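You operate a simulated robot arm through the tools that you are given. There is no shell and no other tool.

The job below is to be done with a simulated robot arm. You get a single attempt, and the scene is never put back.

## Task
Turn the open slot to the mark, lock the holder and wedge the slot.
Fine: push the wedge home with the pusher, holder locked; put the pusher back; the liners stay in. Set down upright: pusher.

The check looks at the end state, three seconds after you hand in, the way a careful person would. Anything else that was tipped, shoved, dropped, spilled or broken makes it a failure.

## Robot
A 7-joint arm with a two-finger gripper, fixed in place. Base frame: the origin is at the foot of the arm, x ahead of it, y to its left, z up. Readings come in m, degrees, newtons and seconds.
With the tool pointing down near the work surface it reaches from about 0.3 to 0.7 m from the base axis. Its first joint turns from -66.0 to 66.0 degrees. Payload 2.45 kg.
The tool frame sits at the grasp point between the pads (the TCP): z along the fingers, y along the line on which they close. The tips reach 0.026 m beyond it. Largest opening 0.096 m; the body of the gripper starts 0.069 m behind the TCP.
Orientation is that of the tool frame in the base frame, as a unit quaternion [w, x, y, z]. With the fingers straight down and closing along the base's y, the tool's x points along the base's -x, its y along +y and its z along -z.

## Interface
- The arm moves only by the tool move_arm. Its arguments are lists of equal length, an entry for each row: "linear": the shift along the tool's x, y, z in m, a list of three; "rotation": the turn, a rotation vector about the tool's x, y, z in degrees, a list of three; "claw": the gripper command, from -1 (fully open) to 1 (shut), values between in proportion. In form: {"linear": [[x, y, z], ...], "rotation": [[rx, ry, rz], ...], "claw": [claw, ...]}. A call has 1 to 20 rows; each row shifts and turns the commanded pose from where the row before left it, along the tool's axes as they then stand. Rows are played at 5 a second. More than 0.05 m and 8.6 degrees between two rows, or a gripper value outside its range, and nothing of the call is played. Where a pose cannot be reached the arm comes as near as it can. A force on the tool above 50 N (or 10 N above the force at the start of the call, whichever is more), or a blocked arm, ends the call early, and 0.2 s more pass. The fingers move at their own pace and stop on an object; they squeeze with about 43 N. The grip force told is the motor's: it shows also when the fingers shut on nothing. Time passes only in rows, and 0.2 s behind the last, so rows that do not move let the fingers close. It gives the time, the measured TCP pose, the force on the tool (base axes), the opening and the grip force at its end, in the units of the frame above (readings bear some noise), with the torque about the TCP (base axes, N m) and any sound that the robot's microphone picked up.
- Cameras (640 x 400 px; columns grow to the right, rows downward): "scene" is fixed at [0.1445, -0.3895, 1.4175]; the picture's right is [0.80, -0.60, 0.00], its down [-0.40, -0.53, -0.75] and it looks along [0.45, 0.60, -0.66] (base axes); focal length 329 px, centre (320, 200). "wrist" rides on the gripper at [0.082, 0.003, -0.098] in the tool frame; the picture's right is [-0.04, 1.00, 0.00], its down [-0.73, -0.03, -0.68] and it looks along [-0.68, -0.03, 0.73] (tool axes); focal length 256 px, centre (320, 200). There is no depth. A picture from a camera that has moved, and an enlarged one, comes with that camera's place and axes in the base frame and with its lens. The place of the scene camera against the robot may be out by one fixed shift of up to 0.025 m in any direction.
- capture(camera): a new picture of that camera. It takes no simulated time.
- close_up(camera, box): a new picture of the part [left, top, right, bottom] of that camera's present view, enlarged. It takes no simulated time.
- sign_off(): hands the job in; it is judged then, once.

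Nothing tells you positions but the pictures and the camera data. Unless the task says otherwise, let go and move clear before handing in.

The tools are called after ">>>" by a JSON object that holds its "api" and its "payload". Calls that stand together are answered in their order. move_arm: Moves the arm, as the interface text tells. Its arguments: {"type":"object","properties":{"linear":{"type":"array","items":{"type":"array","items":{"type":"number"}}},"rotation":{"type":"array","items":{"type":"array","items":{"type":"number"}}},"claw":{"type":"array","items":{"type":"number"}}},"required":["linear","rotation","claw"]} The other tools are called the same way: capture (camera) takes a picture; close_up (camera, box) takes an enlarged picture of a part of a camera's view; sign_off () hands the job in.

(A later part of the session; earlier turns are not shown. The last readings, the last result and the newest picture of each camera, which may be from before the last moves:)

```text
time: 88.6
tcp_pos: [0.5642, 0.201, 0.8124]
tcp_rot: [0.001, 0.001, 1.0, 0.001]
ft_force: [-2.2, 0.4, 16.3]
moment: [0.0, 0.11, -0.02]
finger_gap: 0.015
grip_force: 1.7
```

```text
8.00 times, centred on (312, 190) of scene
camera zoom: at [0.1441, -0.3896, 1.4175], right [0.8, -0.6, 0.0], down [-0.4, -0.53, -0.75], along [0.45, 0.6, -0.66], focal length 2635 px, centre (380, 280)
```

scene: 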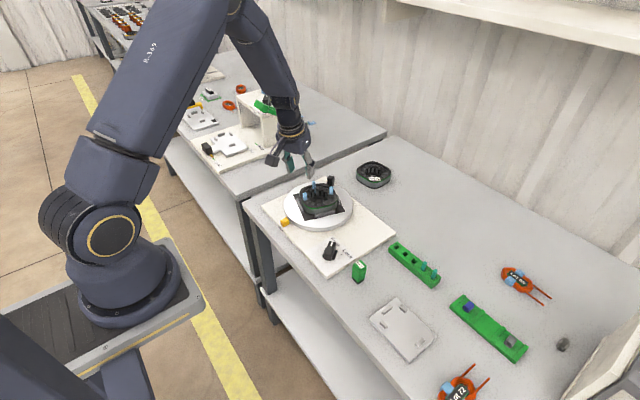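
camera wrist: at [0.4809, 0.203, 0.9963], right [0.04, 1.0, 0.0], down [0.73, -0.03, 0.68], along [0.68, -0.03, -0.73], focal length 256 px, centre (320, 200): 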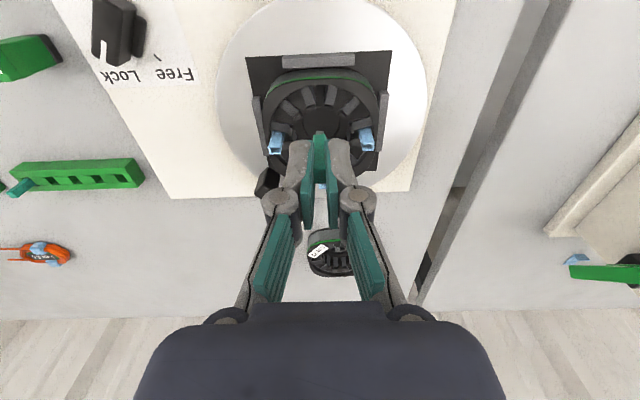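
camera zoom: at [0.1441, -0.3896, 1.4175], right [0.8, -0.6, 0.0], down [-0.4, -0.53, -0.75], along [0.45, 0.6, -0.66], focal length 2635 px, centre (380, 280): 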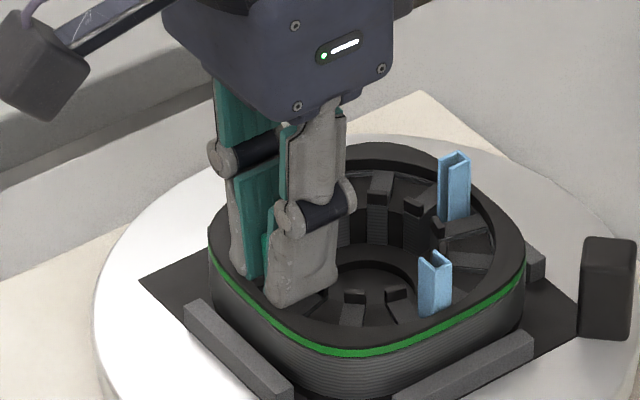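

>>> {"api": "move_arm", "payload": {"linear": [[0, 0, -0.01], [0, 0, -0.02], [0, 0, -0.03], [0, 0, -0.03], [0, 0, 0]], "rotation": [[0, 0, 0], [0, 0, 0], [0, 0, 0], [0, 0, 0], [0, 0, 0]], "claw": [0.6, 0.6, 0.3, 0, 0]}}

>>> {"api": "capture", "payload": {"camera": "wrist"}}

>>> {"api": "close_up", "payload": {"camera": "wrist", "box": [260, 60, 380, 180]}}

>>> {"api": "close_up", "payload": {"camera": "scene", "box": [285, 155, 345, 215]}}

```text
time: 89.8
tcp_pos: [0.5623, 0.199, 0.8999]
tcp_rot: [0.0, 0.002, 1.0, 0.0]
ft_force: [-0.4, 0.5, -0.7]
moment: [0.03, -0.01, -0.02]
finger_gap: 0.0481
grip_force: 0.1
```

```text
taken
camera wrist: at [0.4794, 0.2022, 0.9974], right [0.04, 1.0, 0.0], down [0.73, -0.03, 0.68], along [0.68, -0.03, -0.73], focal length 256 px, centre (320, 200)
```

wrist: 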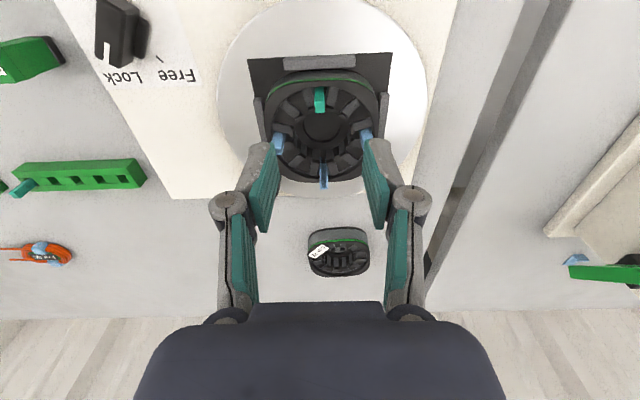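

```text
3.33 times, centred on (320, 120) of wrist
camera zoom: at [0.4794, 0.2022, 0.9974], right [0.04, 1.0, 0.0], down [0.73, -0.03, 0.68], along [0.68, -0.03, -0.73], focal length 853 px, centre (320, 467)
```

zoom: 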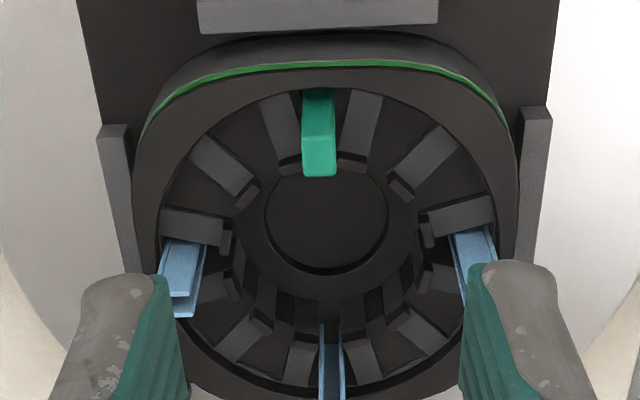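

```text
6.67 times, centred on (315, 185) of scene
camera zoom: at [0.1444, -0.3895, 1.4175], right [0.8, -0.6, 0.0], down [-0.4, -0.53, -0.75], along [0.45, 0.6, -0.66], focal length 2196 px, centre (353, 300)
```

zoom: 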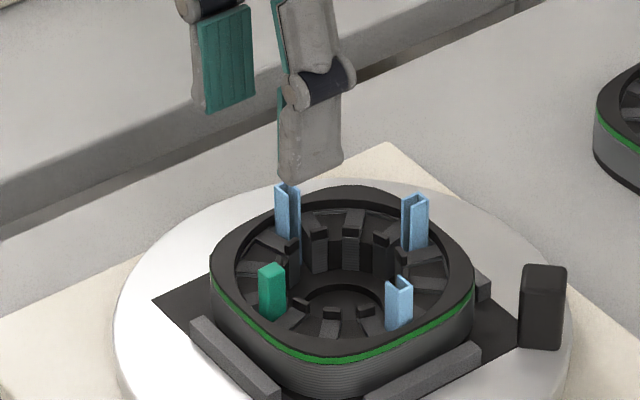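

The wedge stands upright in the open slot. Next is the pusher, so I'm moving to view it.

>>> {"api": "move_arm", "payload": {"linear": [[0.0187, -0.044, 0], [0.0187, -0.044, 0], [0.0187, -0.044, 0], [0.0187, -0.044, 0], [0.0187, -0.044, 0], [0.0187, -0.044, 0], [0, 0, 0]], "rotation": [[0, 0, 0], [0, 0, 0], [0, 0, 0], [0, 0, 0], [0, 0, 0], [0, 0, 0], [0, 0, 0]], "claw": [-1, -1, -1, -1, -1, -1, -1]}}

>>> {"api": "capture", "payload": {"camera": "wrist"}}

>>> {"api": "close_up", "payload": {"camera": "scene", "box": [335, 245, 385, 295]}}

```text
time: 91.4
tcp_pos: [0.4525, -0.0628, 0.9005]
tcp_rot: [0.0, 0.001, 1.0, 0.0]
ft_force: [0.1, -0.3, 0.2]
moment: [0.01, -0.04, -0.02]
finger_gap: 0.0958
grip_force: 0.0
```

```text
taken
camera wrist: at [0.3696, -0.0611, 0.9989], right [0.04, 1.0, 0.0], down [0.73, -0.03, 0.68], along [0.68, -0.03, -0.73], focal length 256 px, centre (320, 200)
```

wrist: 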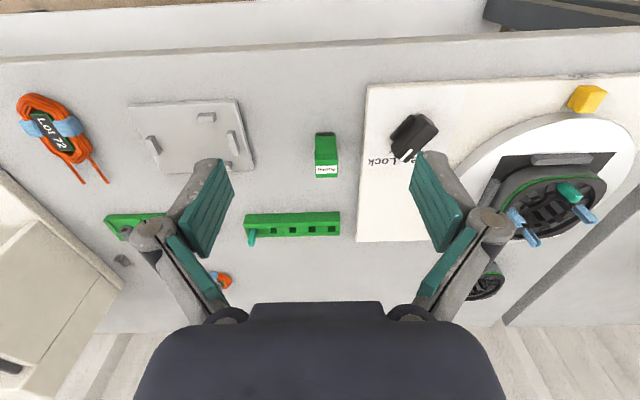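

```text
8.00 times, centred on (360, 270) of scene
camera zoom: at [0.1444, -0.3895, 1.4175], right [0.8, -0.6, 0.0], down [-0.4, -0.53, -0.75], along [0.45, 0.6, -0.66], focal length 2635 px, centre (0, -360)
```

zoom: 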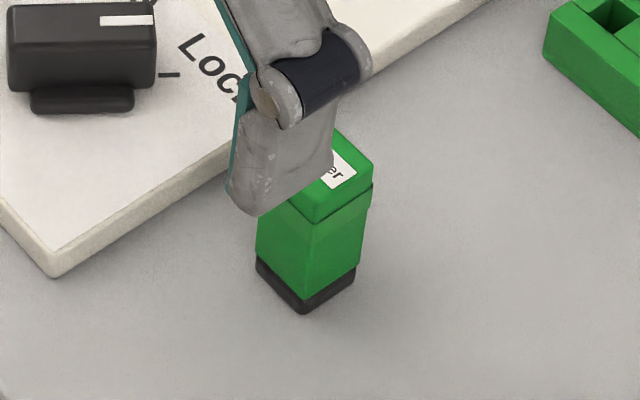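

>>> {"api": "close_up", "payload": {"camera": "wrist", "box": [290, 115, 370, 195]}}

```text
5.00 times, centred on (330, 155) of wrist
camera zoom: at [0.3696, -0.0611, 0.9989], right [0.04, 1.0, 0.0], down [0.73, -0.03, 0.68], along [0.68, -0.03, -0.73], focal length 1280 px, centre (270, 425)
```

zoom: 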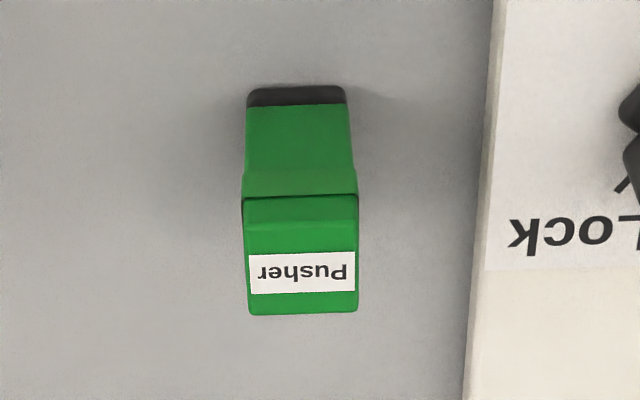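

The pusher is at about (0.528, -0.063), roughly 24 mm wide with its top at z≈0.78. I'm moving over it.

>>> {"api": "move_arm", "payload": {"linear": [[-0.0378, 0, 0.02], [-0.0378, 0, 0.025], [0, 0, 0]], "rotation": [[0, 0, 0], [0, 0, 0], [0, 0, 0]], "claw": [-0.04, -0.04, -0.04]}}

>>> {"api": "capture", "payload": {"camera": "wrist"}}

>>> {"api": "close_up", "payload": {"camera": "wrist", "box": [250, 80, 390, 200]}}

```text
time: 92.2
tcp_pos: [0.5278, -0.0633, 0.8559]
tcp_rot: [-0.001, 0.002, 1.0, 0.0]
ft_force: [0.0, -0.2, -0.4]
moment: [-0.01, 0.01, 0.05]
finger_gap: 0.0498
grip_force: 0.0
```

```text
taken
camera wrist: at [0.4444, -0.0614, 0.9537], right [0.04, 1.0, 0.0], down [0.73, -0.03, 0.68], along [0.68, -0.03, -0.73], focal length 256 px, centre (320, 200)
```

wrist: 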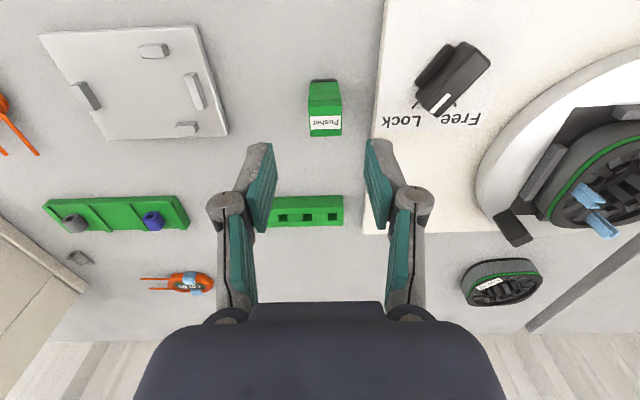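

```text
3.33 times, centred on (320, 140) of wrist
camera zoom: at [0.4444, -0.0614, 0.9537], right [0.04, 1.0, 0.0], down [0.73, -0.03, 0.68], along [0.68, -0.03, -0.73], focal length 853 px, centre (320, 400)
```

zoom: 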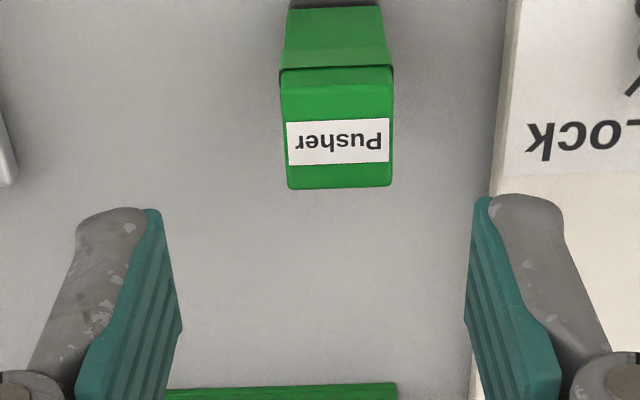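

>>> {"api": "move_arm", "payload": {"linear": [[0, 0.0036, 0.02], [0, 0, 0.02], [0, 0, 0]], "rotation": [[0, 0, 0], [0, 0, 0], [0, 0, 0]], "claw": [-0.04, -0.04, -0.04]}}

>>> {"api": "close_up", "payload": {"camera": "wrist", "box": [240, 80, 400, 220]}}

>>> {"api": "close_up", "payload": {"camera": "scene", "box": [320, 220, 400, 300]}}

```text
time: 93.0
tcp_pos: [0.5271, -0.0588, 0.8153]
tcp_rot: [0.001, 0.002, 1.0, -0.001]
ft_force: [0.1, 0.1, 0.5]
moment: [-0.01, 0.02, 0.05]
finger_gap: 0.0499
grip_force: 0.1
```

```text
2.86 times, centred on (320, 150) of wrist
camera zoom: at [0.4441, -0.0571, 0.9122], right [0.04, 1.0, 0.0], down [0.73, -0.03, 0.68], along [0.68, -0.03, -0.73], focal length 731 px, centre (320, 343)
```

zoom: 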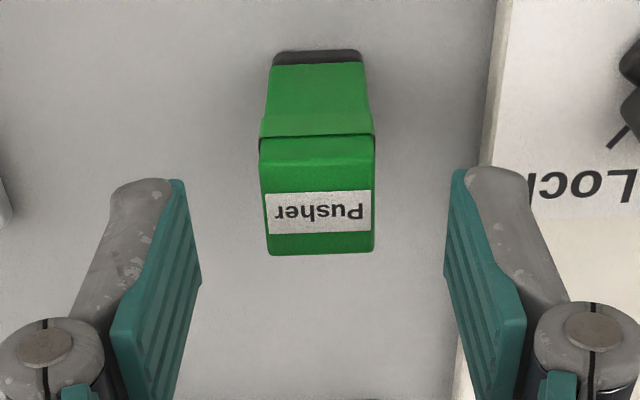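

```text
5.00 times, centred on (360, 260) of scene
camera zoom: at [0.1445, -0.3895, 1.4175], right [0.8, -0.6, 0.0], down [-0.4, -0.53, -0.75], along [0.45, 0.6, -0.66], focal length 1647 px, centre (120, -100)
```

zoom: 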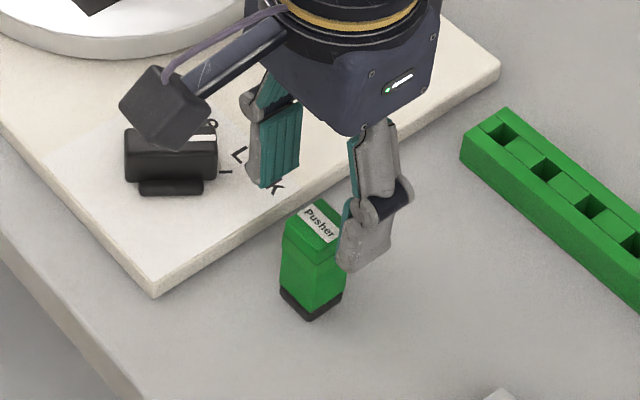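

>>> {"api": "move_arm", "payload": {"linear": [[0, 0, 0.0225], [0, 0, 0.0225], [0, 0, 0]], "rotation": [[0, 0, 0], [0, 0, 0], [0, 0, 0]], "claw": [-0.04, -0.04, -0.04]}}

>>> {"api": "close_up", "payload": {"camera": "wrist", "box": [230, 90, 410, 270]}}

>>> {"api": "close_up", "payload": {"camera": "scene", "box": [320, 220, 400, 300]}}

```text
time: 93.8
tcp_pos: [0.5248, -0.0605, 0.7695]
tcp_rot: [0.0, 0.002, 1.0, -0.001]
ft_force: [-0.8, -0.3, -0.4]
moment: [-0.02, 0.02, -0.02]
finger_gap: 0.0498
grip_force: 0.2
```

```text
2.22 times, centred on (320, 180) of wrist
camera zoom: at [0.4429, -0.0576, 0.8675], right [0.04, 1.0, 0.0], down [0.73, -0.03, 0.68], along [0.68, -0.03, -0.73], focal length 569 px, centre (320, 244)
```

zoom: 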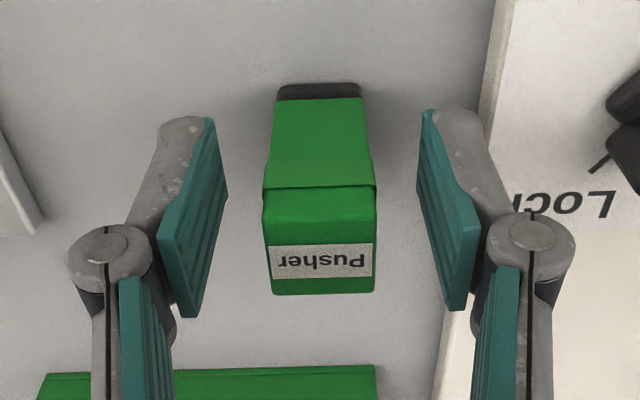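

```text
5.00 times, centred on (360, 260) of scene
camera zoom: at [0.1445, -0.3895, 1.4175], right [0.8, -0.6, 0.0], down [-0.4, -0.53, -0.75], along [0.45, 0.6, -0.66], focal length 1647 px, centre (120, -100)
```

zoom: 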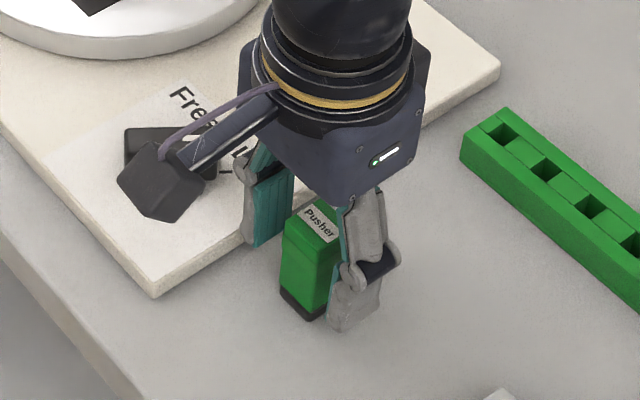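

>>> {"api": "move_arm", "payload": {"linear": [[0, 0, 0], [0, 0, 0], [0, 0, 0], [0, 0, 0]], "rotation": [[0, 0, 0], [0, 0, 0], [0, 0, 0], [0, 0, 0]], "claw": [0.3, 0.6, 1, 1]}}

>>> {"api": "move_arm", "payload": {"linear": [[0, 0, -0.01], [0, 0, -0.04], [0, 0, -0.04], [0, 0, -0.04], [0, 0, 0]], "rotation": [[0, 0, 0], [0, 0, 0], [0, 0, 0], [0, 0, 0], [0, 0, 0]], "claw": [1, 1, 1, 1, 1]}}

>>> {"api": "capture", "payload": {"camera": "wrist"}}

>>> {"api": "close_up", "payload": {"camera": "wrist", "box": [230, 60, 410, 270]}}

>>> {"api": "close_up", "payload": {"camera": "scene", "box": [320, 160, 420, 280]}}

```text
time: 94.8
tcp_pos: [0.5242, -0.0605, 0.7703]
tcp_rot: [0.0, 0.001, 1.0, 0.0]
ft_force: [0.0, 0.0, -0.1]
moment: [0.01, -0.02, 0.0]
finger_gap: 0.0231
grip_force: 42.6
```

```text
time: 96.0
tcp_pos: [0.5257, -0.0588, 0.9007]
tcp_rot: [-0.001, 0.002, 1.0, 0.0]
ft_force: [-0.4, -0.6, -0.4]
moment: [0.02, 0.01, 0.02]
finger_gap: 0.0231
grip_force: 43.6
```

```text
taken
camera wrist: at [0.442, -0.0568, 0.9977], right [0.04, 1.0, 0.0], down [0.73, -0.03, 0.68], along [0.68, -0.03, -0.73], focal length 256 px, centre (320, 200)
```

wrist: 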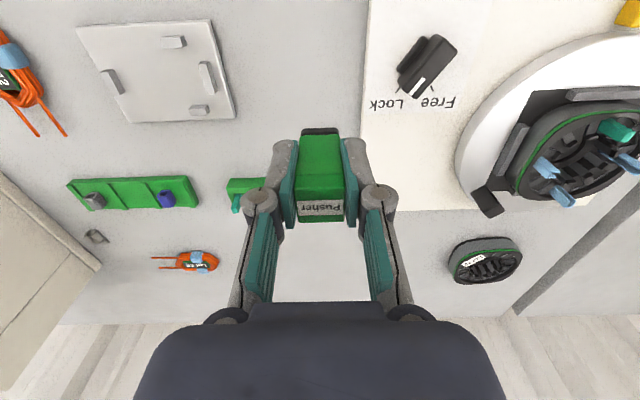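

```text
1.90 times, centred on (320, 165) of wrist
camera zoom: at [0.442, -0.0568, 0.9977], right [0.04, 1.0, 0.0], down [0.73, -0.03, 0.68], along [0.68, -0.03, -0.73], focal length 488 px, centre (320, 267)
```

zoom: 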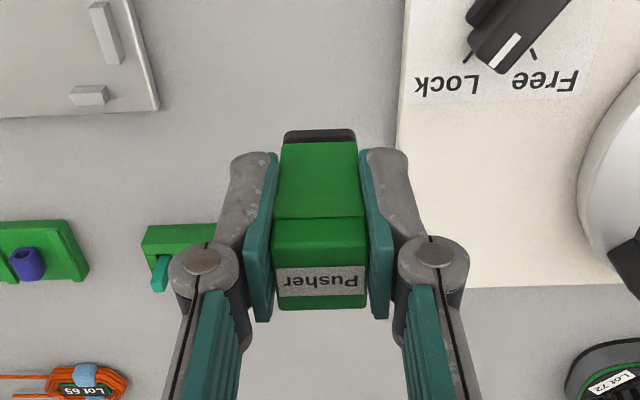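

```text
3.33 times, centred on (370, 220) of scene
camera zoom: at [0.1445, -0.3895, 1.4175], right [0.8, -0.6, 0.0], down [-0.4, -0.53, -0.75], along [0.45, 0.6, -0.66], focal length 1098 px, centre (153, 133)
```

zoom: 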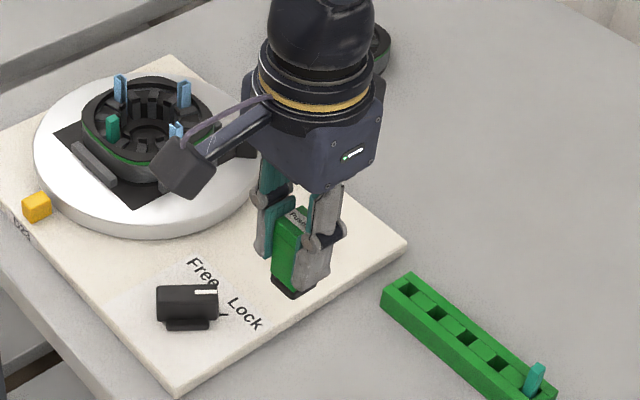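

Pusher held upright. I'm carrying it above the wedge.

>>> {"api": "move_arm", "payload": {"linear": [[-0.0059, 0.0434, 0], [-0.0059, 0.0434, 0], [-0.0059, 0.0434, 0], [-0.0059, 0.0434, 0], [-0.0059, 0.0434, 0], [-0.0059, 0.0434, 0], [0, 0, 0]], "rotation": [[0, 0, 0], [0, 0, 0], [0, 0, 0], [0, 0, 0], [0, 0, 0], [0, 0, 0], [0, 0, 0]], "claw": [1, 1, 1, 1, 1, 1, 1]}}

>>> {"api": "capture", "payload": {"camera": "wrist"}}

>>> {"api": "close_up", "payload": {"camera": "wrist", "box": [250, 70, 390, 210]}}

>>> {"api": "close_up", "payload": {"camera": "scene", "box": [280, 130, 350, 215]}}

```text
time: 97.6
tcp_pos: [0.5586, 0.2, 0.9017]
tcp_rot: [0.0, 0.002, 1.0, 0.0]
ft_force: [-0.8, 0.7, -1.8]
moment: [0.01, -0.01, -0.01]
finger_gap: 0.0232
grip_force: 43.4
```

```text
taken
camera wrist: at [0.4776, 0.2029, 0.9989], right [0.04, 1.0, 0.0], down [0.73, -0.03, 0.68], along [0.68, -0.03, -0.73], focal length 256 px, centre (320, 200)
```

wrist: 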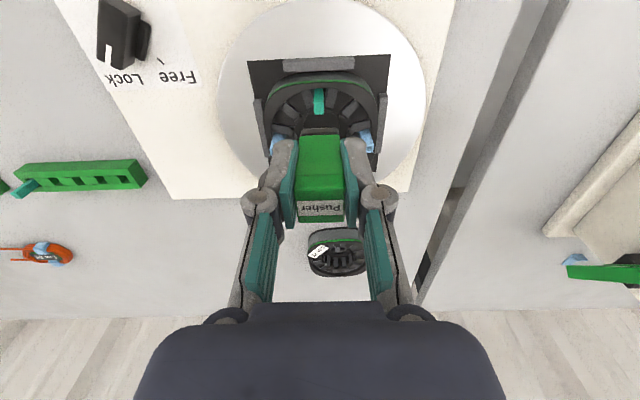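

```text
2.86 times, centred on (320, 140) of wrist
camera zoom: at [0.4776, 0.2029, 0.9989], right [0.04, 1.0, 0.0], down [0.73, -0.03, 0.68], along [0.68, -0.03, -0.73], focal length 731 px, centre (320, 371)
```

zoom: 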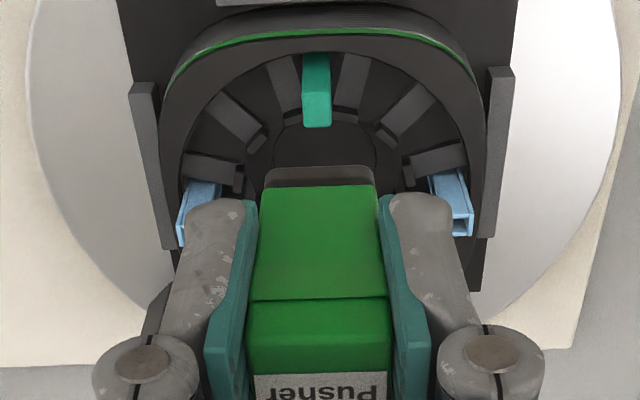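

```text
4.71 times, centred on (315, 172) of scene
camera zoom: at [0.1445, -0.3894, 1.4175], right [0.8, -0.6, 0.0], down [-0.4, -0.53, -0.75], along [0.45, 0.6, -0.66], focal length 1550 px, centre (344, 329)
```

zoom: 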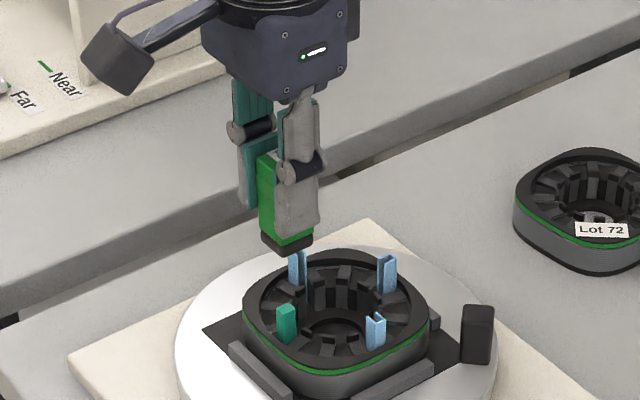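

>>> {"api": "move_arm", "payload": {"linear": [[-0.002, -0.001, 0.018], [0, 0, 0.018], [0, 0, 0]], "rotation": [[0, 0, 0], [0, 0, 0], [0, 0, 0]], "claw": [1, 1, 1]}}

>>> {"api": "close_up", "payload": {"camera": "wrist", "box": [270, 80, 370, 180]}}

>>> {"api": "close_up", "payload": {"camera": "scene", "box": [285, 150, 345, 215]}}

```text
time: 98.4
tcp_pos: [0.5634, 0.1999, 0.864]
tcp_rot: [0.0, 0.002, 1.0, 0.001]
ft_force: [-0.6, -0.1, -0.7]
moment: [0.01, 0.0, 0.02]
finger_gap: 0.0228
grip_force: 42.9
```

```text
4.00 times, centred on (320, 130) of wrist
camera zoom: at [0.4807, 0.2024, 0.9621], right [0.04, 1.0, 0.0], down [0.73, -0.03, 0.68], along [0.68, -0.03, -0.73], focal length 1024 px, centre (320, 480)
```

zoom: 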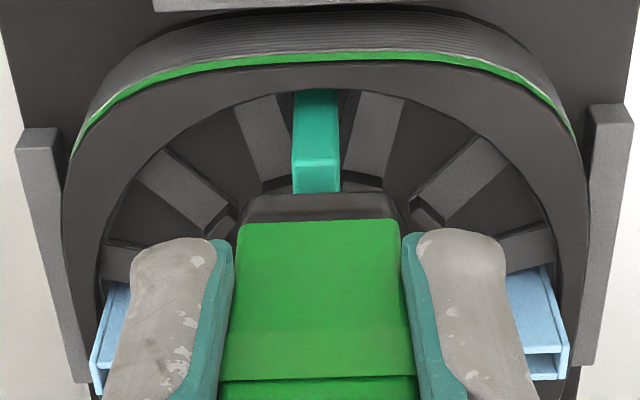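

```text
6.15 times, centred on (315, 182) of scene
camera zoom: at [0.1445, -0.3895, 1.4175], right [0.8, -0.6, 0.0], down [-0.4, -0.53, -0.75], along [0.45, 0.6, -0.66], focal length 2027 px, centre (351, 308)
```

zoom: 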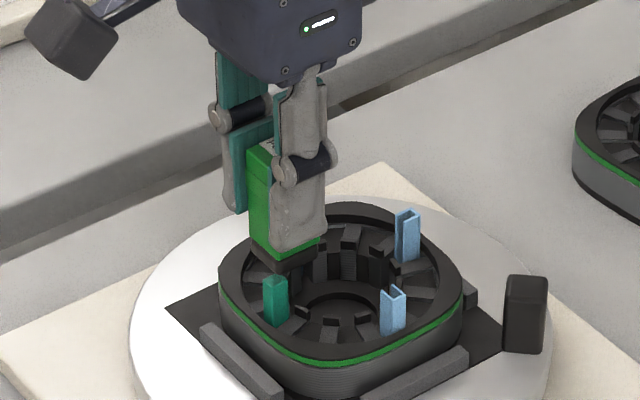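

>>> {"api": "move_arm", "payload": {"linear": [[0.001, -0.0005, 0.003], [0, 0, 0.003], [0, 0, 0.003], [0, 0, 0]], "rotation": [[0, 0, 0], [0, 0, 0], [0, 0, 0], [0, 0, 0]], "claw": [1, 1, 1, 1]}}

>>> {"api": "close_up", "payload": {"camera": "wrist", "box": [270, 80, 370, 180]}}

>>> {"api": "close_up", "payload": {"camera": "scene", "box": [285, 150, 345, 215]}}

```text
time: 99.4
tcp_pos: [0.5633, 0.2, 0.8571]
tcp_rot: [0.0, 0.002, 1.0, 0.0]
ft_force: [-0.3, 0.2, -0.6]
moment: [0.01, 0.0, 0.02]
finger_gap: 0.0229
grip_force: 42.9
```

```text
4.00 times, centred on (320, 130) of wrist
camera zoom: at [0.48, 0.2017, 0.9533], right [0.04, 1.0, 0.0], down [0.73, -0.03, 0.68], along [0.68, -0.03, -0.73], focal length 1024 px, centre (320, 480)
```

zoom: 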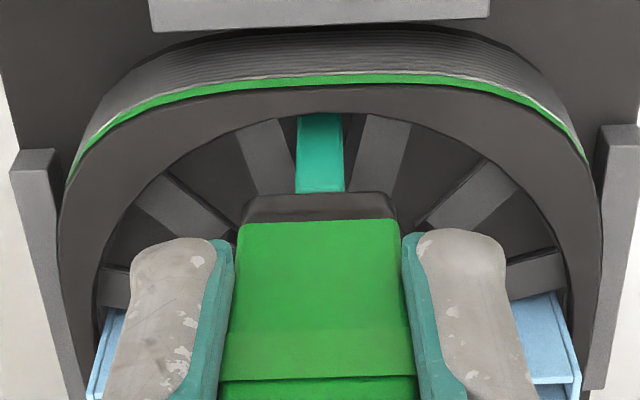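

```text
6.15 times, centred on (315, 182) of scene
camera zoom: at [0.1445, -0.3895, 1.4175], right [0.8, -0.6, 0.0], down [-0.4, -0.53, -0.75], along [0.45, 0.6, -0.66], focal length 2027 px, centre (351, 308)
```

zoom: 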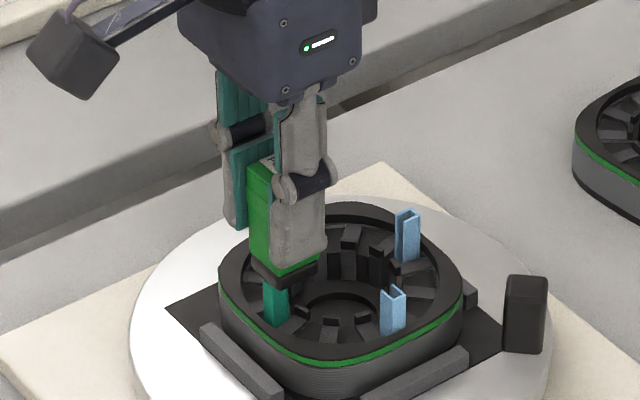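

>>> {"api": "move_arm", "payload": {"linear": [[0, 0, 0.003], [0, 0, 0.003], [0, 0, 0.003], [0, 0, 0]], "rotation": [[0, 0, 0], [0, 0, 0], [0, 0, 0], [0, 0, 0]], "claw": [1, 1, 1, 1]}}

>>> {"api": "close_up", "payload": {"camera": "wrist", "box": [270, 80, 370, 180]}}

>>> {"api": "close_up", "payload": {"camera": "scene", "box": [285, 150, 345, 215]}}

```text
time: 100.4
tcp_pos: [0.5629, 0.198, 0.8467]
tcp_rot: [0.0, 0.002, 1.0, 0.0]
ft_force: [0.5, -0.3, -0.6]
moment: [-0.01, 0.0, -0.01]
finger_gap: 0.0229
grip_force: 43.2
```

```text
4.00 times, centred on (320, 130) of wrist
camera zoom: at [0.4804, 0.2011, 0.9442], right [0.04, 1.0, 0.0], down [0.73, -0.03, 0.68], along [0.68, -0.03, -0.73], focal length 1024 px, centre (320, 480)
```

zoom: 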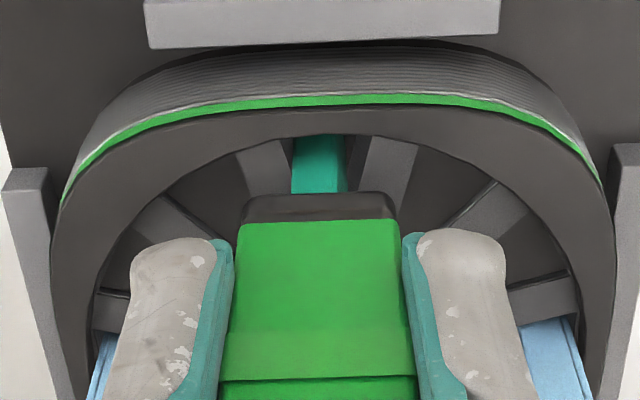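

```text
6.15 times, centred on (315, 182) of scene
camera zoom: at [0.1445, -0.3895, 1.4175], right [0.8, -0.6, 0.0], down [-0.4, -0.53, -0.75], along [0.45, 0.6, -0.66], focal length 2027 px, centre (351, 308)
```

zoom: 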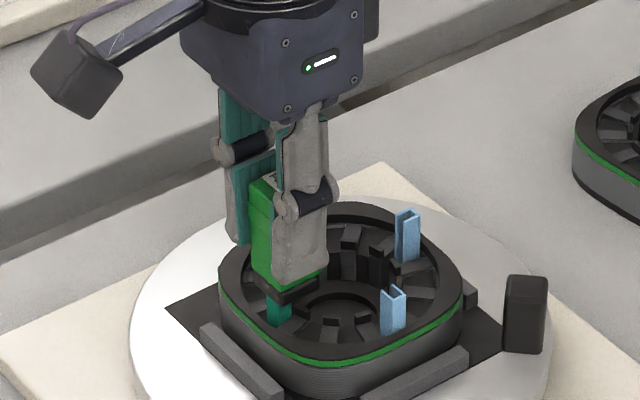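

>>> {"api": "move_arm", "payload": {"linear": [[0, 0, 0.003], [0, 0, 0.003], [0, 0, 0.003], [0, 0, 0]], "rotation": [[0, 0, 0], [0, 0, 0], [0, 0, 0], [0, 0, 0]], "claw": [1, 1, 1, 1]}}

>>> {"api": "close_up", "payload": {"camera": "wrist", "box": [270, 80, 370, 180]}}

>>> {"api": "close_up", "payload": {"camera": "scene", "box": [285, 150, 345, 215]}}

```text
time: 101.4
tcp_pos: [0.564, 0.2005, 0.841]
tcp_rot: [0.005, 0.002, 1.0, 0.002]
ft_force: [0.0, -2.2, 39.3]
moment: [-0.18, 0.08, 0.01]
finger_gap: 0.0228
grip_force: 43.0
```

```text
4.00 times, centred on (320, 130) of wrist
camera zoom: at [0.4812, 0.2015, 0.9381], right [0.04, 1.0, 0.0], down [0.73, -0.03, 0.68], along [0.68, -0.03, -0.73], focal length 1024 px, centre (320, 480)
```

zoom: 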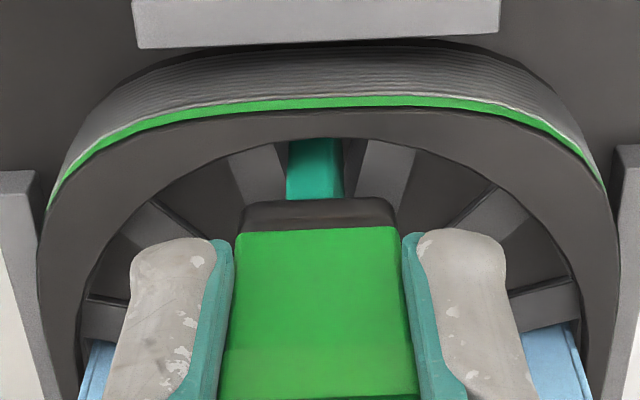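

```text
6.15 times, centred on (315, 182) of scene
camera zoom: at [0.1437, -0.3898, 1.4175], right [0.8, -0.6, 0.0], down [-0.4, -0.53, -0.75], along [0.45, 0.6, -0.66], focal length 2027 px, centre (351, 308)
```

zoom: 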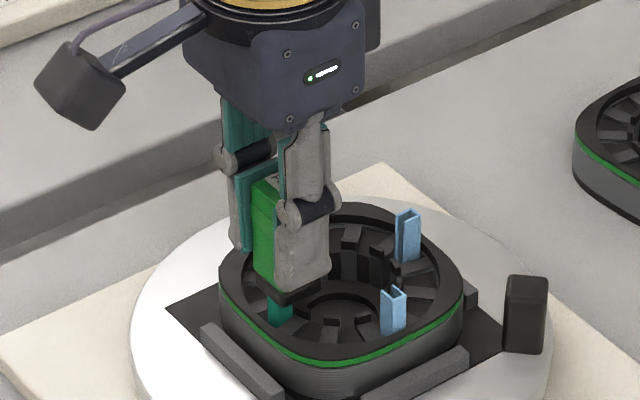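

>>> {"api": "capture", "payload": {"camera": "wrist"}}

>>> {"api": "close_up", "payload": {"camera": "wrist", "box": [250, 110, 390, 250]}}

>>> {"api": "close_up", "payload": {"camera": "scene", "box": [295, 165, 335, 210]}}

```text
taken
camera wrist: at [0.4812, 0.2015, 0.9381], right [0.04, 1.0, 0.0], down [0.73, -0.03, 0.68], along [0.68, -0.03, -0.73], focal length 256 px, centre (320, 200)
```

wrist: 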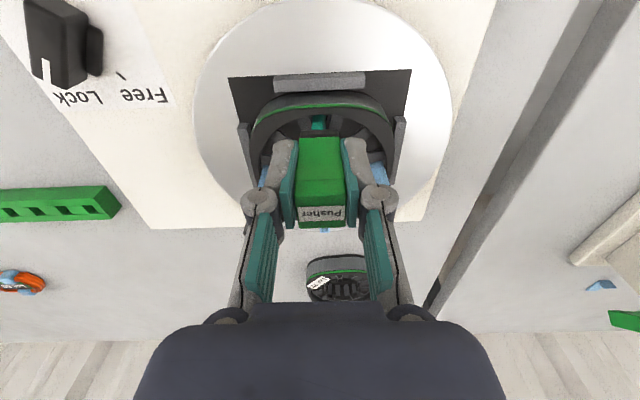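

```text
2.86 times, centred on (320, 180) of wrist
camera zoom: at [0.4812, 0.2015, 0.9381], right [0.04, 1.0, 0.0], down [0.73, -0.03, 0.68], along [0.68, -0.03, -0.73], focal length 731 px, centre (320, 257)
```

zoom: 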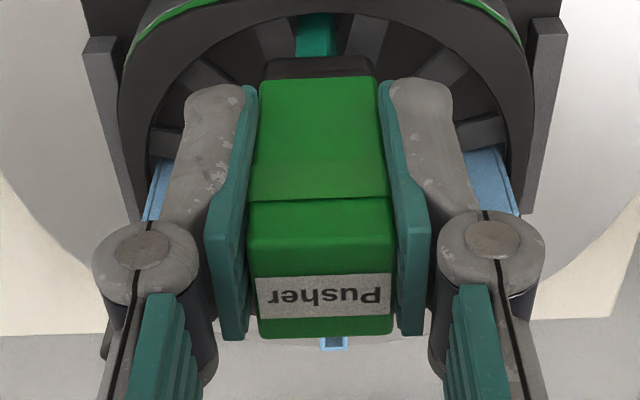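

```text
8.89 times, centred on (315, 188) of scene
camera zoom: at [0.1437, -0.3898, 1.4175], right [0.8, -0.6, 0.0], down [-0.4, -0.53, -0.75], along [0.45, 0.6, -0.66], focal length 2928 px, centre (364, 311)
```

zoom: 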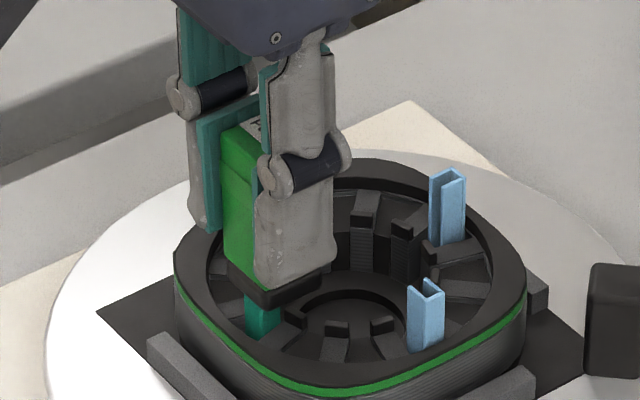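

The pusher touches the wedge at about 39 N but the wedge isn't moving, and the pusher slipped slightly. I'll back off and inspect the slot.

>>> {"api": "move_arm", "payload": {"linear": [[0, 0, -0.02], [0.02, 0, -0.03], [0.03, 0, 0], [0, 0, 0]], "rotation": [[0, 0, 0], [0, 0, 0], [0, 0, 0], [0, 0, 0]], "claw": [1, 1, 1, 1]}}

>>> {"api": "capture", "payload": {"camera": "wrist"}}

>>> {"api": "close_up", "payload": {"camera": "scene", "box": [290, 170, 340, 215]}}

```text
time: 102.4
tcp_pos: [0.512, 0.1994, 0.8871]
tcp_rot: [0.0, 0.002, 1.0, 0.0]
ft_force: [0.1, 0.2, -0.5]
moment: [-0.03, 0.02, 0.01]
finger_gap: 0.0229
grip_force: 42.6
```

```text
taken
camera wrist: at [0.4292, 0.2021, 0.9847], right [0.04, 1.0, 0.0], down [0.73, -0.03, 0.68], along [0.68, -0.03, -0.73], focal length 256 px, centre (320, 200)
```

wrist: 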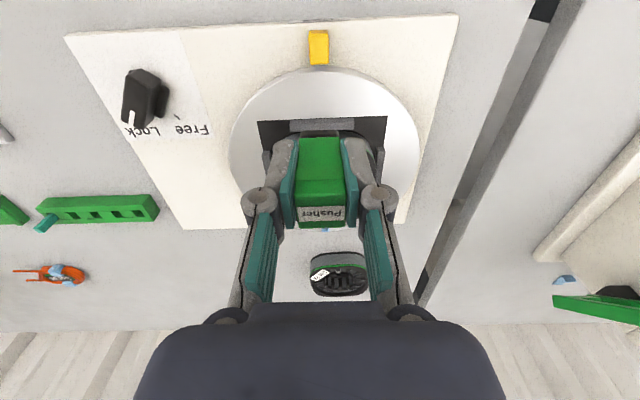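

```text
8.89 times, centred on (315, 192) of scene
camera zoom: at [0.1445, -0.3895, 1.4175], right [0.8, -0.6, 0.0], down [-0.4, -0.53, -0.75], along [0.45, 0.6, -0.66], focal length 2928 px, centre (364, 267)
```

zoom: 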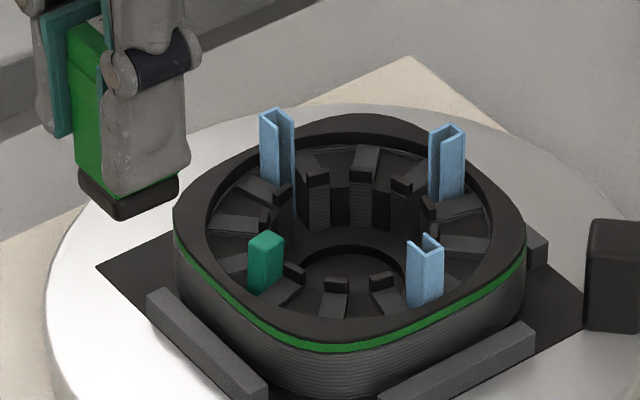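

The wedge did go down about 6 mm. I'll return above it and keep pushing in slow steps.

>>> {"api": "move_arm", "payload": {"linear": [[-0.03, 0, 0], [-0.02, 0, 0], [0, 0, 0.025], [0, 0, 0.02], [0, 0, 0]], "rotation": [[0, 0, 0], [0, 0, 0], [0, 0, 0], [0, 0, 0], [0, 0, 0]], "claw": [1, 1, 1, 1, 1]}}

>>> {"api": "move_arm", "payload": {"linear": [[0, 0, 0.002], [0, 0, 0.002], [0, 0, 0.002], [0, 0, 0.002], [0, 0, 0]], "rotation": [[0, 0, 0], [0, 0, 0], [0, 0, 0], [0, 0, 0], [0, 0, 0]], "claw": [1, 1, 1, 1, 1]}}

>>> {"api": "close_up", "payload": {"camera": "wrist", "box": [250, 90, 390, 250]}}

>>> {"api": "close_up", "payload": {"camera": "scene", "box": [290, 165, 340, 215]}}

```text
time: 103.6
tcp_pos: [0.563, 0.1981, 0.8428]
tcp_rot: [0.001, 0.001, 1.0, 0.0]
ft_force: [-0.2, 0.4, -0.7]
moment: [0.0, 0.0, 0.03]
finger_gap: 0.0228
grip_force: 43.6
```

```text
time: 104.8
tcp_pos: [0.5642, 0.1995, 0.8372]
tcp_rot: [0.004, 0.002, 1.0, 0.0]
ft_force: [0.4, -2.2, 40.3]
moment: [-0.15, -0.02, -0.02]
finger_gap: 0.0229
grip_force: 42.8
```

```text
2.50 times, centred on (320, 170) of wrist
camera zoom: at [0.4811, 0.2015, 0.9346], right [0.04, 1.0, 0.0], down [0.73, -0.03, 0.68], along [0.68, -0.03, -0.73], focal length 640 px, centre (320, 275)
```

zoom: 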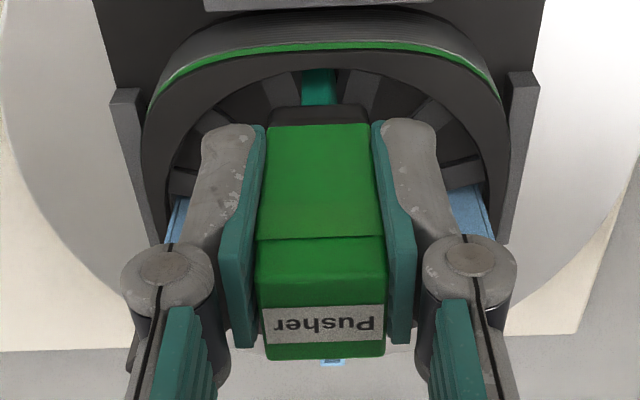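

```text
8.00 times, centred on (315, 190) of scene
camera zoom: at [0.1437, -0.3898, 1.4175], right [0.8, -0.6, 0.0], down [-0.4, -0.53, -0.75], along [0.45, 0.6, -0.66], focal length 2635 px, centre (360, 280)
```

zoom: 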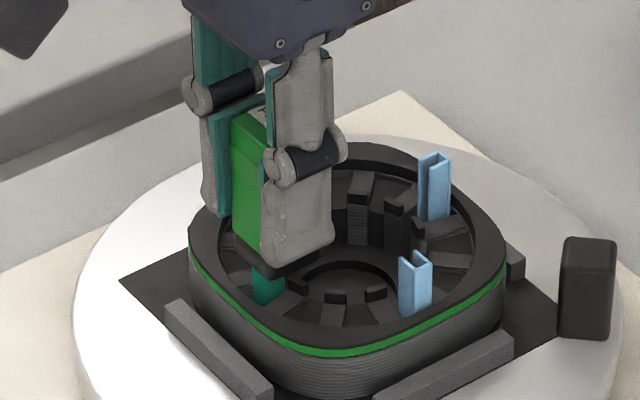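

>>> {"api": "move_arm", "payload": {"linear": [[0, 0, -0.02], [0, 0, -0.03], [0, 0, -0.01], [0, 0, 0]], "rotation": [[0, 0, 0], [0, 0, 0], [0, 0, 0], [0, 0, 0]], "claw": [1, 1, 1, 1]}}

>>> {"api": "close_up", "payload": {"camera": "wrist", "box": [250, 60, 390, 240]}}

>>> {"api": "close_up", "payload": {"camera": "wrist", "box": [295, 75, 345, 125]}}

>>> {"api": "close_up", "payload": {"camera": "scene", "box": [290, 170, 340, 215]}}

```text
time: 105.8
tcp_pos: [0.5629, 0.1988, 0.8944]
tcp_rot: [0.0, 0.002, 1.0, 0.0]
ft_force: [0.1, -0.5, -0.9]
moment: [-0.01, 0.02, 0.02]
finger_gap: 0.0231
grip_force: 42.7
```

```text
2.22 times, centred on (320, 150) of wrist
camera zoom: at [0.4801, 0.2018, 0.9922], right [0.04, 1.0, 0.0], down [0.73, -0.03, 0.68], along [0.68, -0.03, -0.73], focal length 569 px, centre (320, 311)
```

zoom: 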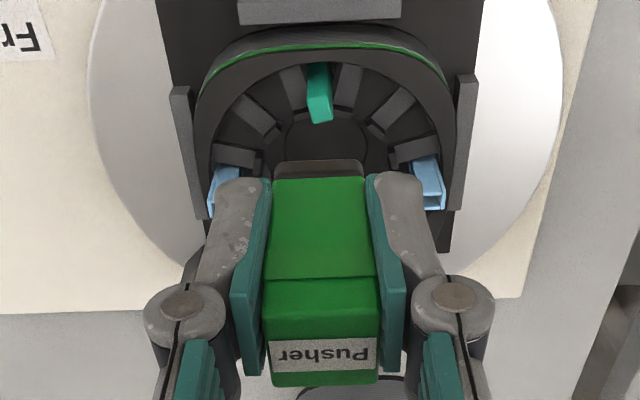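

```text
8.00 times, centred on (320, 100) of wrist
camera zoom: at [0.4801, 0.2018, 0.9922], right [0.04, 1.0, 0.0], down [0.73, -0.03, 0.68], along [0.68, -0.03, -0.73], focal length 2048 px, centre (320, 1000)
```

zoom: 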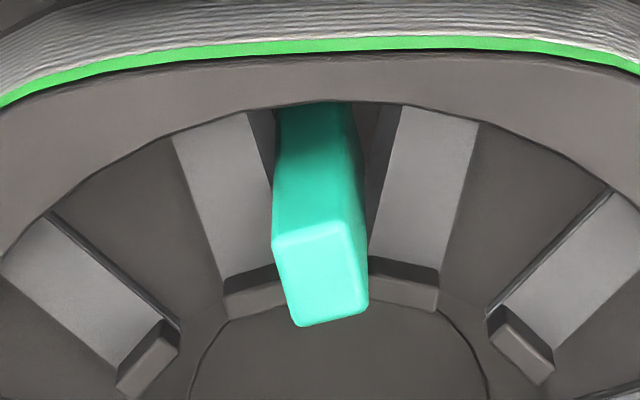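

```text
8.89 times, centred on (315, 192) of scene
camera zoom: at [0.1445, -0.3895, 1.4175], right [0.8, -0.6, 0.0], down [-0.4, -0.53, -0.75], along [0.45, 0.6, -0.66], focal length 2928 px, centre (364, 267)
```

zoom: 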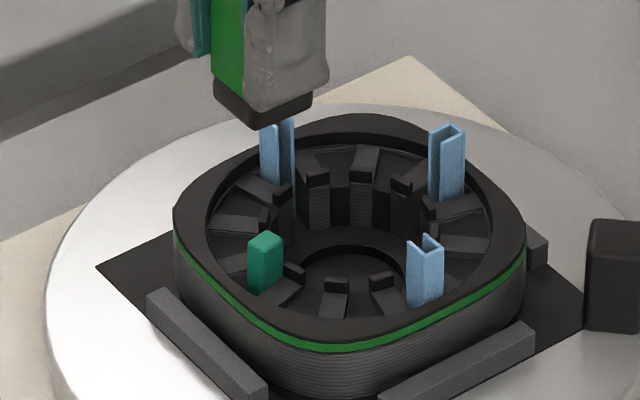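

The wedge moved about 6 mm and now sits at a firm stop, level with the liners but slightly twisted. I'll look from another side to judge whether it's fully down.

>>> {"api": "move_arm", "payload": {"linear": [[0, 0, 0], [0, 0, 0], [0, 0, 0], [0, 0, 0], [0, 0, 0], [0, 0, 0], [0, 0, 0], [0, 0, 0], [0, 0, 0], [0, 0, 0], [0, 0, 0], [0, 0, 0], [0, 0, 0], [0, 0, 0], [0, 0, 0], [0, 0, 0], [0, 0, 0], [0, 0, 0], [0, 0, 0]], "rotation": [[0, 0, -7.5], [0, 0, -7.5], [0, 0, -7.5], [0, 0, -7.5], [0, 0, -7.5], [0, 0, -7.5], [0, 0, -7.5], [0, 0, -7.5], [0, 0, -7.5], [0, 0, -7.5], [0, 0, -7.5], [0, 0, -7.5], [0, 0, -7.5], [0, 0, -7.5], [0, 0, -7.5], [0, 0, -7.5], [0, 0, -7.5], [0, 0, -7.5], [0, 0, 0]], "claw": [1, 1, 1, 1, 1, 1, 1, 1, 1, 1, 1, 1, 1, 1, 1, 1, 1, 1, 1]}}

>>> {"api": "capture", "payload": {"camera": "wrist"}}

>>> {"api": "close_up", "payload": {"camera": "wrist", "box": [260, 60, 380, 160]}}

```text
time: 109.8
tcp_pos: [0.5636, 0.1994, 0.8945]
tcp_rot: [0.0, 0.923, -0.384, 0.001]
ft_force: [-0.2, 0.4, 0.2]
moment: [0.02, -0.04, 0.01]
finger_gap: 0.0231
grip_force: 43.0
```

```text
taken
camera wrist: at [0.6173, 0.1379, 0.9926], right [-0.74, -0.68, 0.0], down [-0.5, 0.54, 0.68], along [-0.46, 0.5, -0.73], focal length 256 px, centre (320, 200)
```

wrist: 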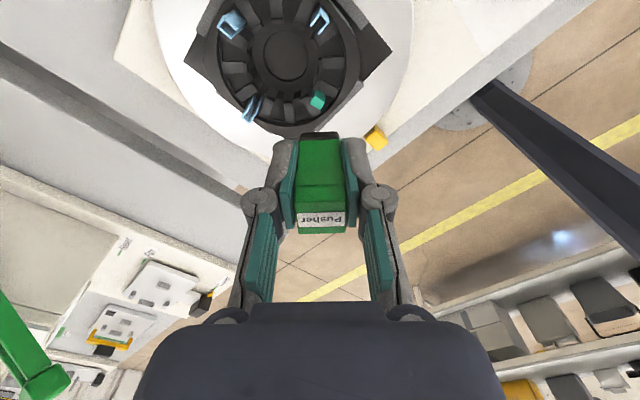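

```text
4.00 times, centred on (320, 110) of wrist
camera zoom: at [0.6173, 0.1379, 0.9926], right [-0.74, -0.68, 0.0], down [-0.5, 0.54, 0.68], along [-0.46, 0.5, -0.73], focal length 1024 px, centre (320, 560)
```

zoom: 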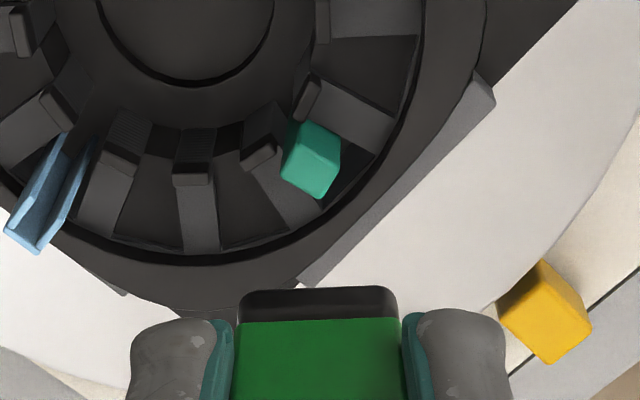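

>>> {"api": "close_up", "payload": {"camera": "wrist", "box": [300, 75, 350, 125]}}

>>> {"api": "close_up", "payload": {"camera": "wrist", "box": [220, 0, 380, 145]}}

```text
8.00 times, centred on (325, 100) of wrist
camera zoom: at [0.6173, 0.1379, 0.9926], right [-0.74, -0.68, 0.0], down [-0.5, 0.54, 0.68], along [-0.46, 0.5, -0.73], focal length 2048 px, centre (280, 1000)
```

zoom: 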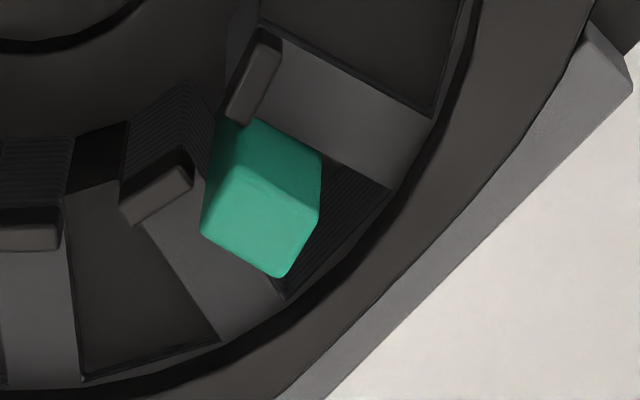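

```text
2.76 times, centred on (300, 72) of wrist
camera zoom: at [0.6173, 0.1379, 0.9926], right [-0.74, -0.68, 0.0], down [-0.5, 0.54, 0.68], along [-0.46, 0.5, -0.73], focal length 706 px, centre (375, 552)
```

zoom: 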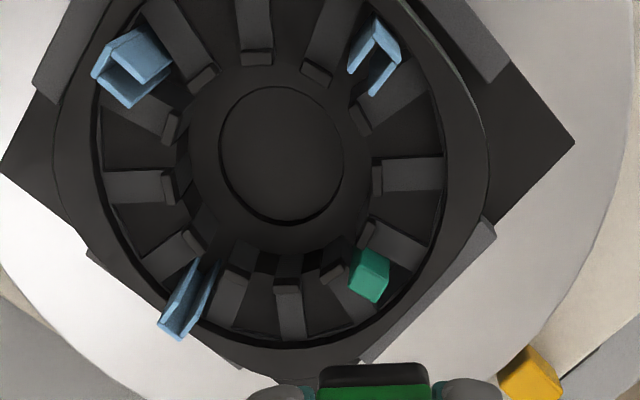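

>>> {"api": "close_up", "payload": {"camera": "scene", "box": [300, 185, 330, 210]}}

```text
16.00 times, centred on (315, 198) of scene
camera zoom: at [0.1445, -0.3895, 1.4175], right [0.8, -0.6, 0.0], down [-0.4, -0.53, -0.75], along [0.45, 0.6, -0.66], focal length 5270 px, centre (400, 240)
```

zoom: 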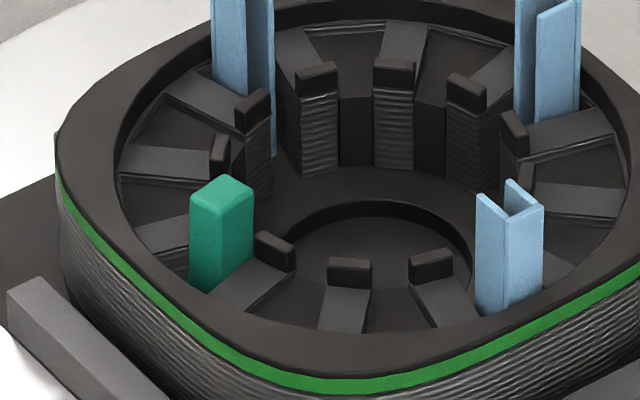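

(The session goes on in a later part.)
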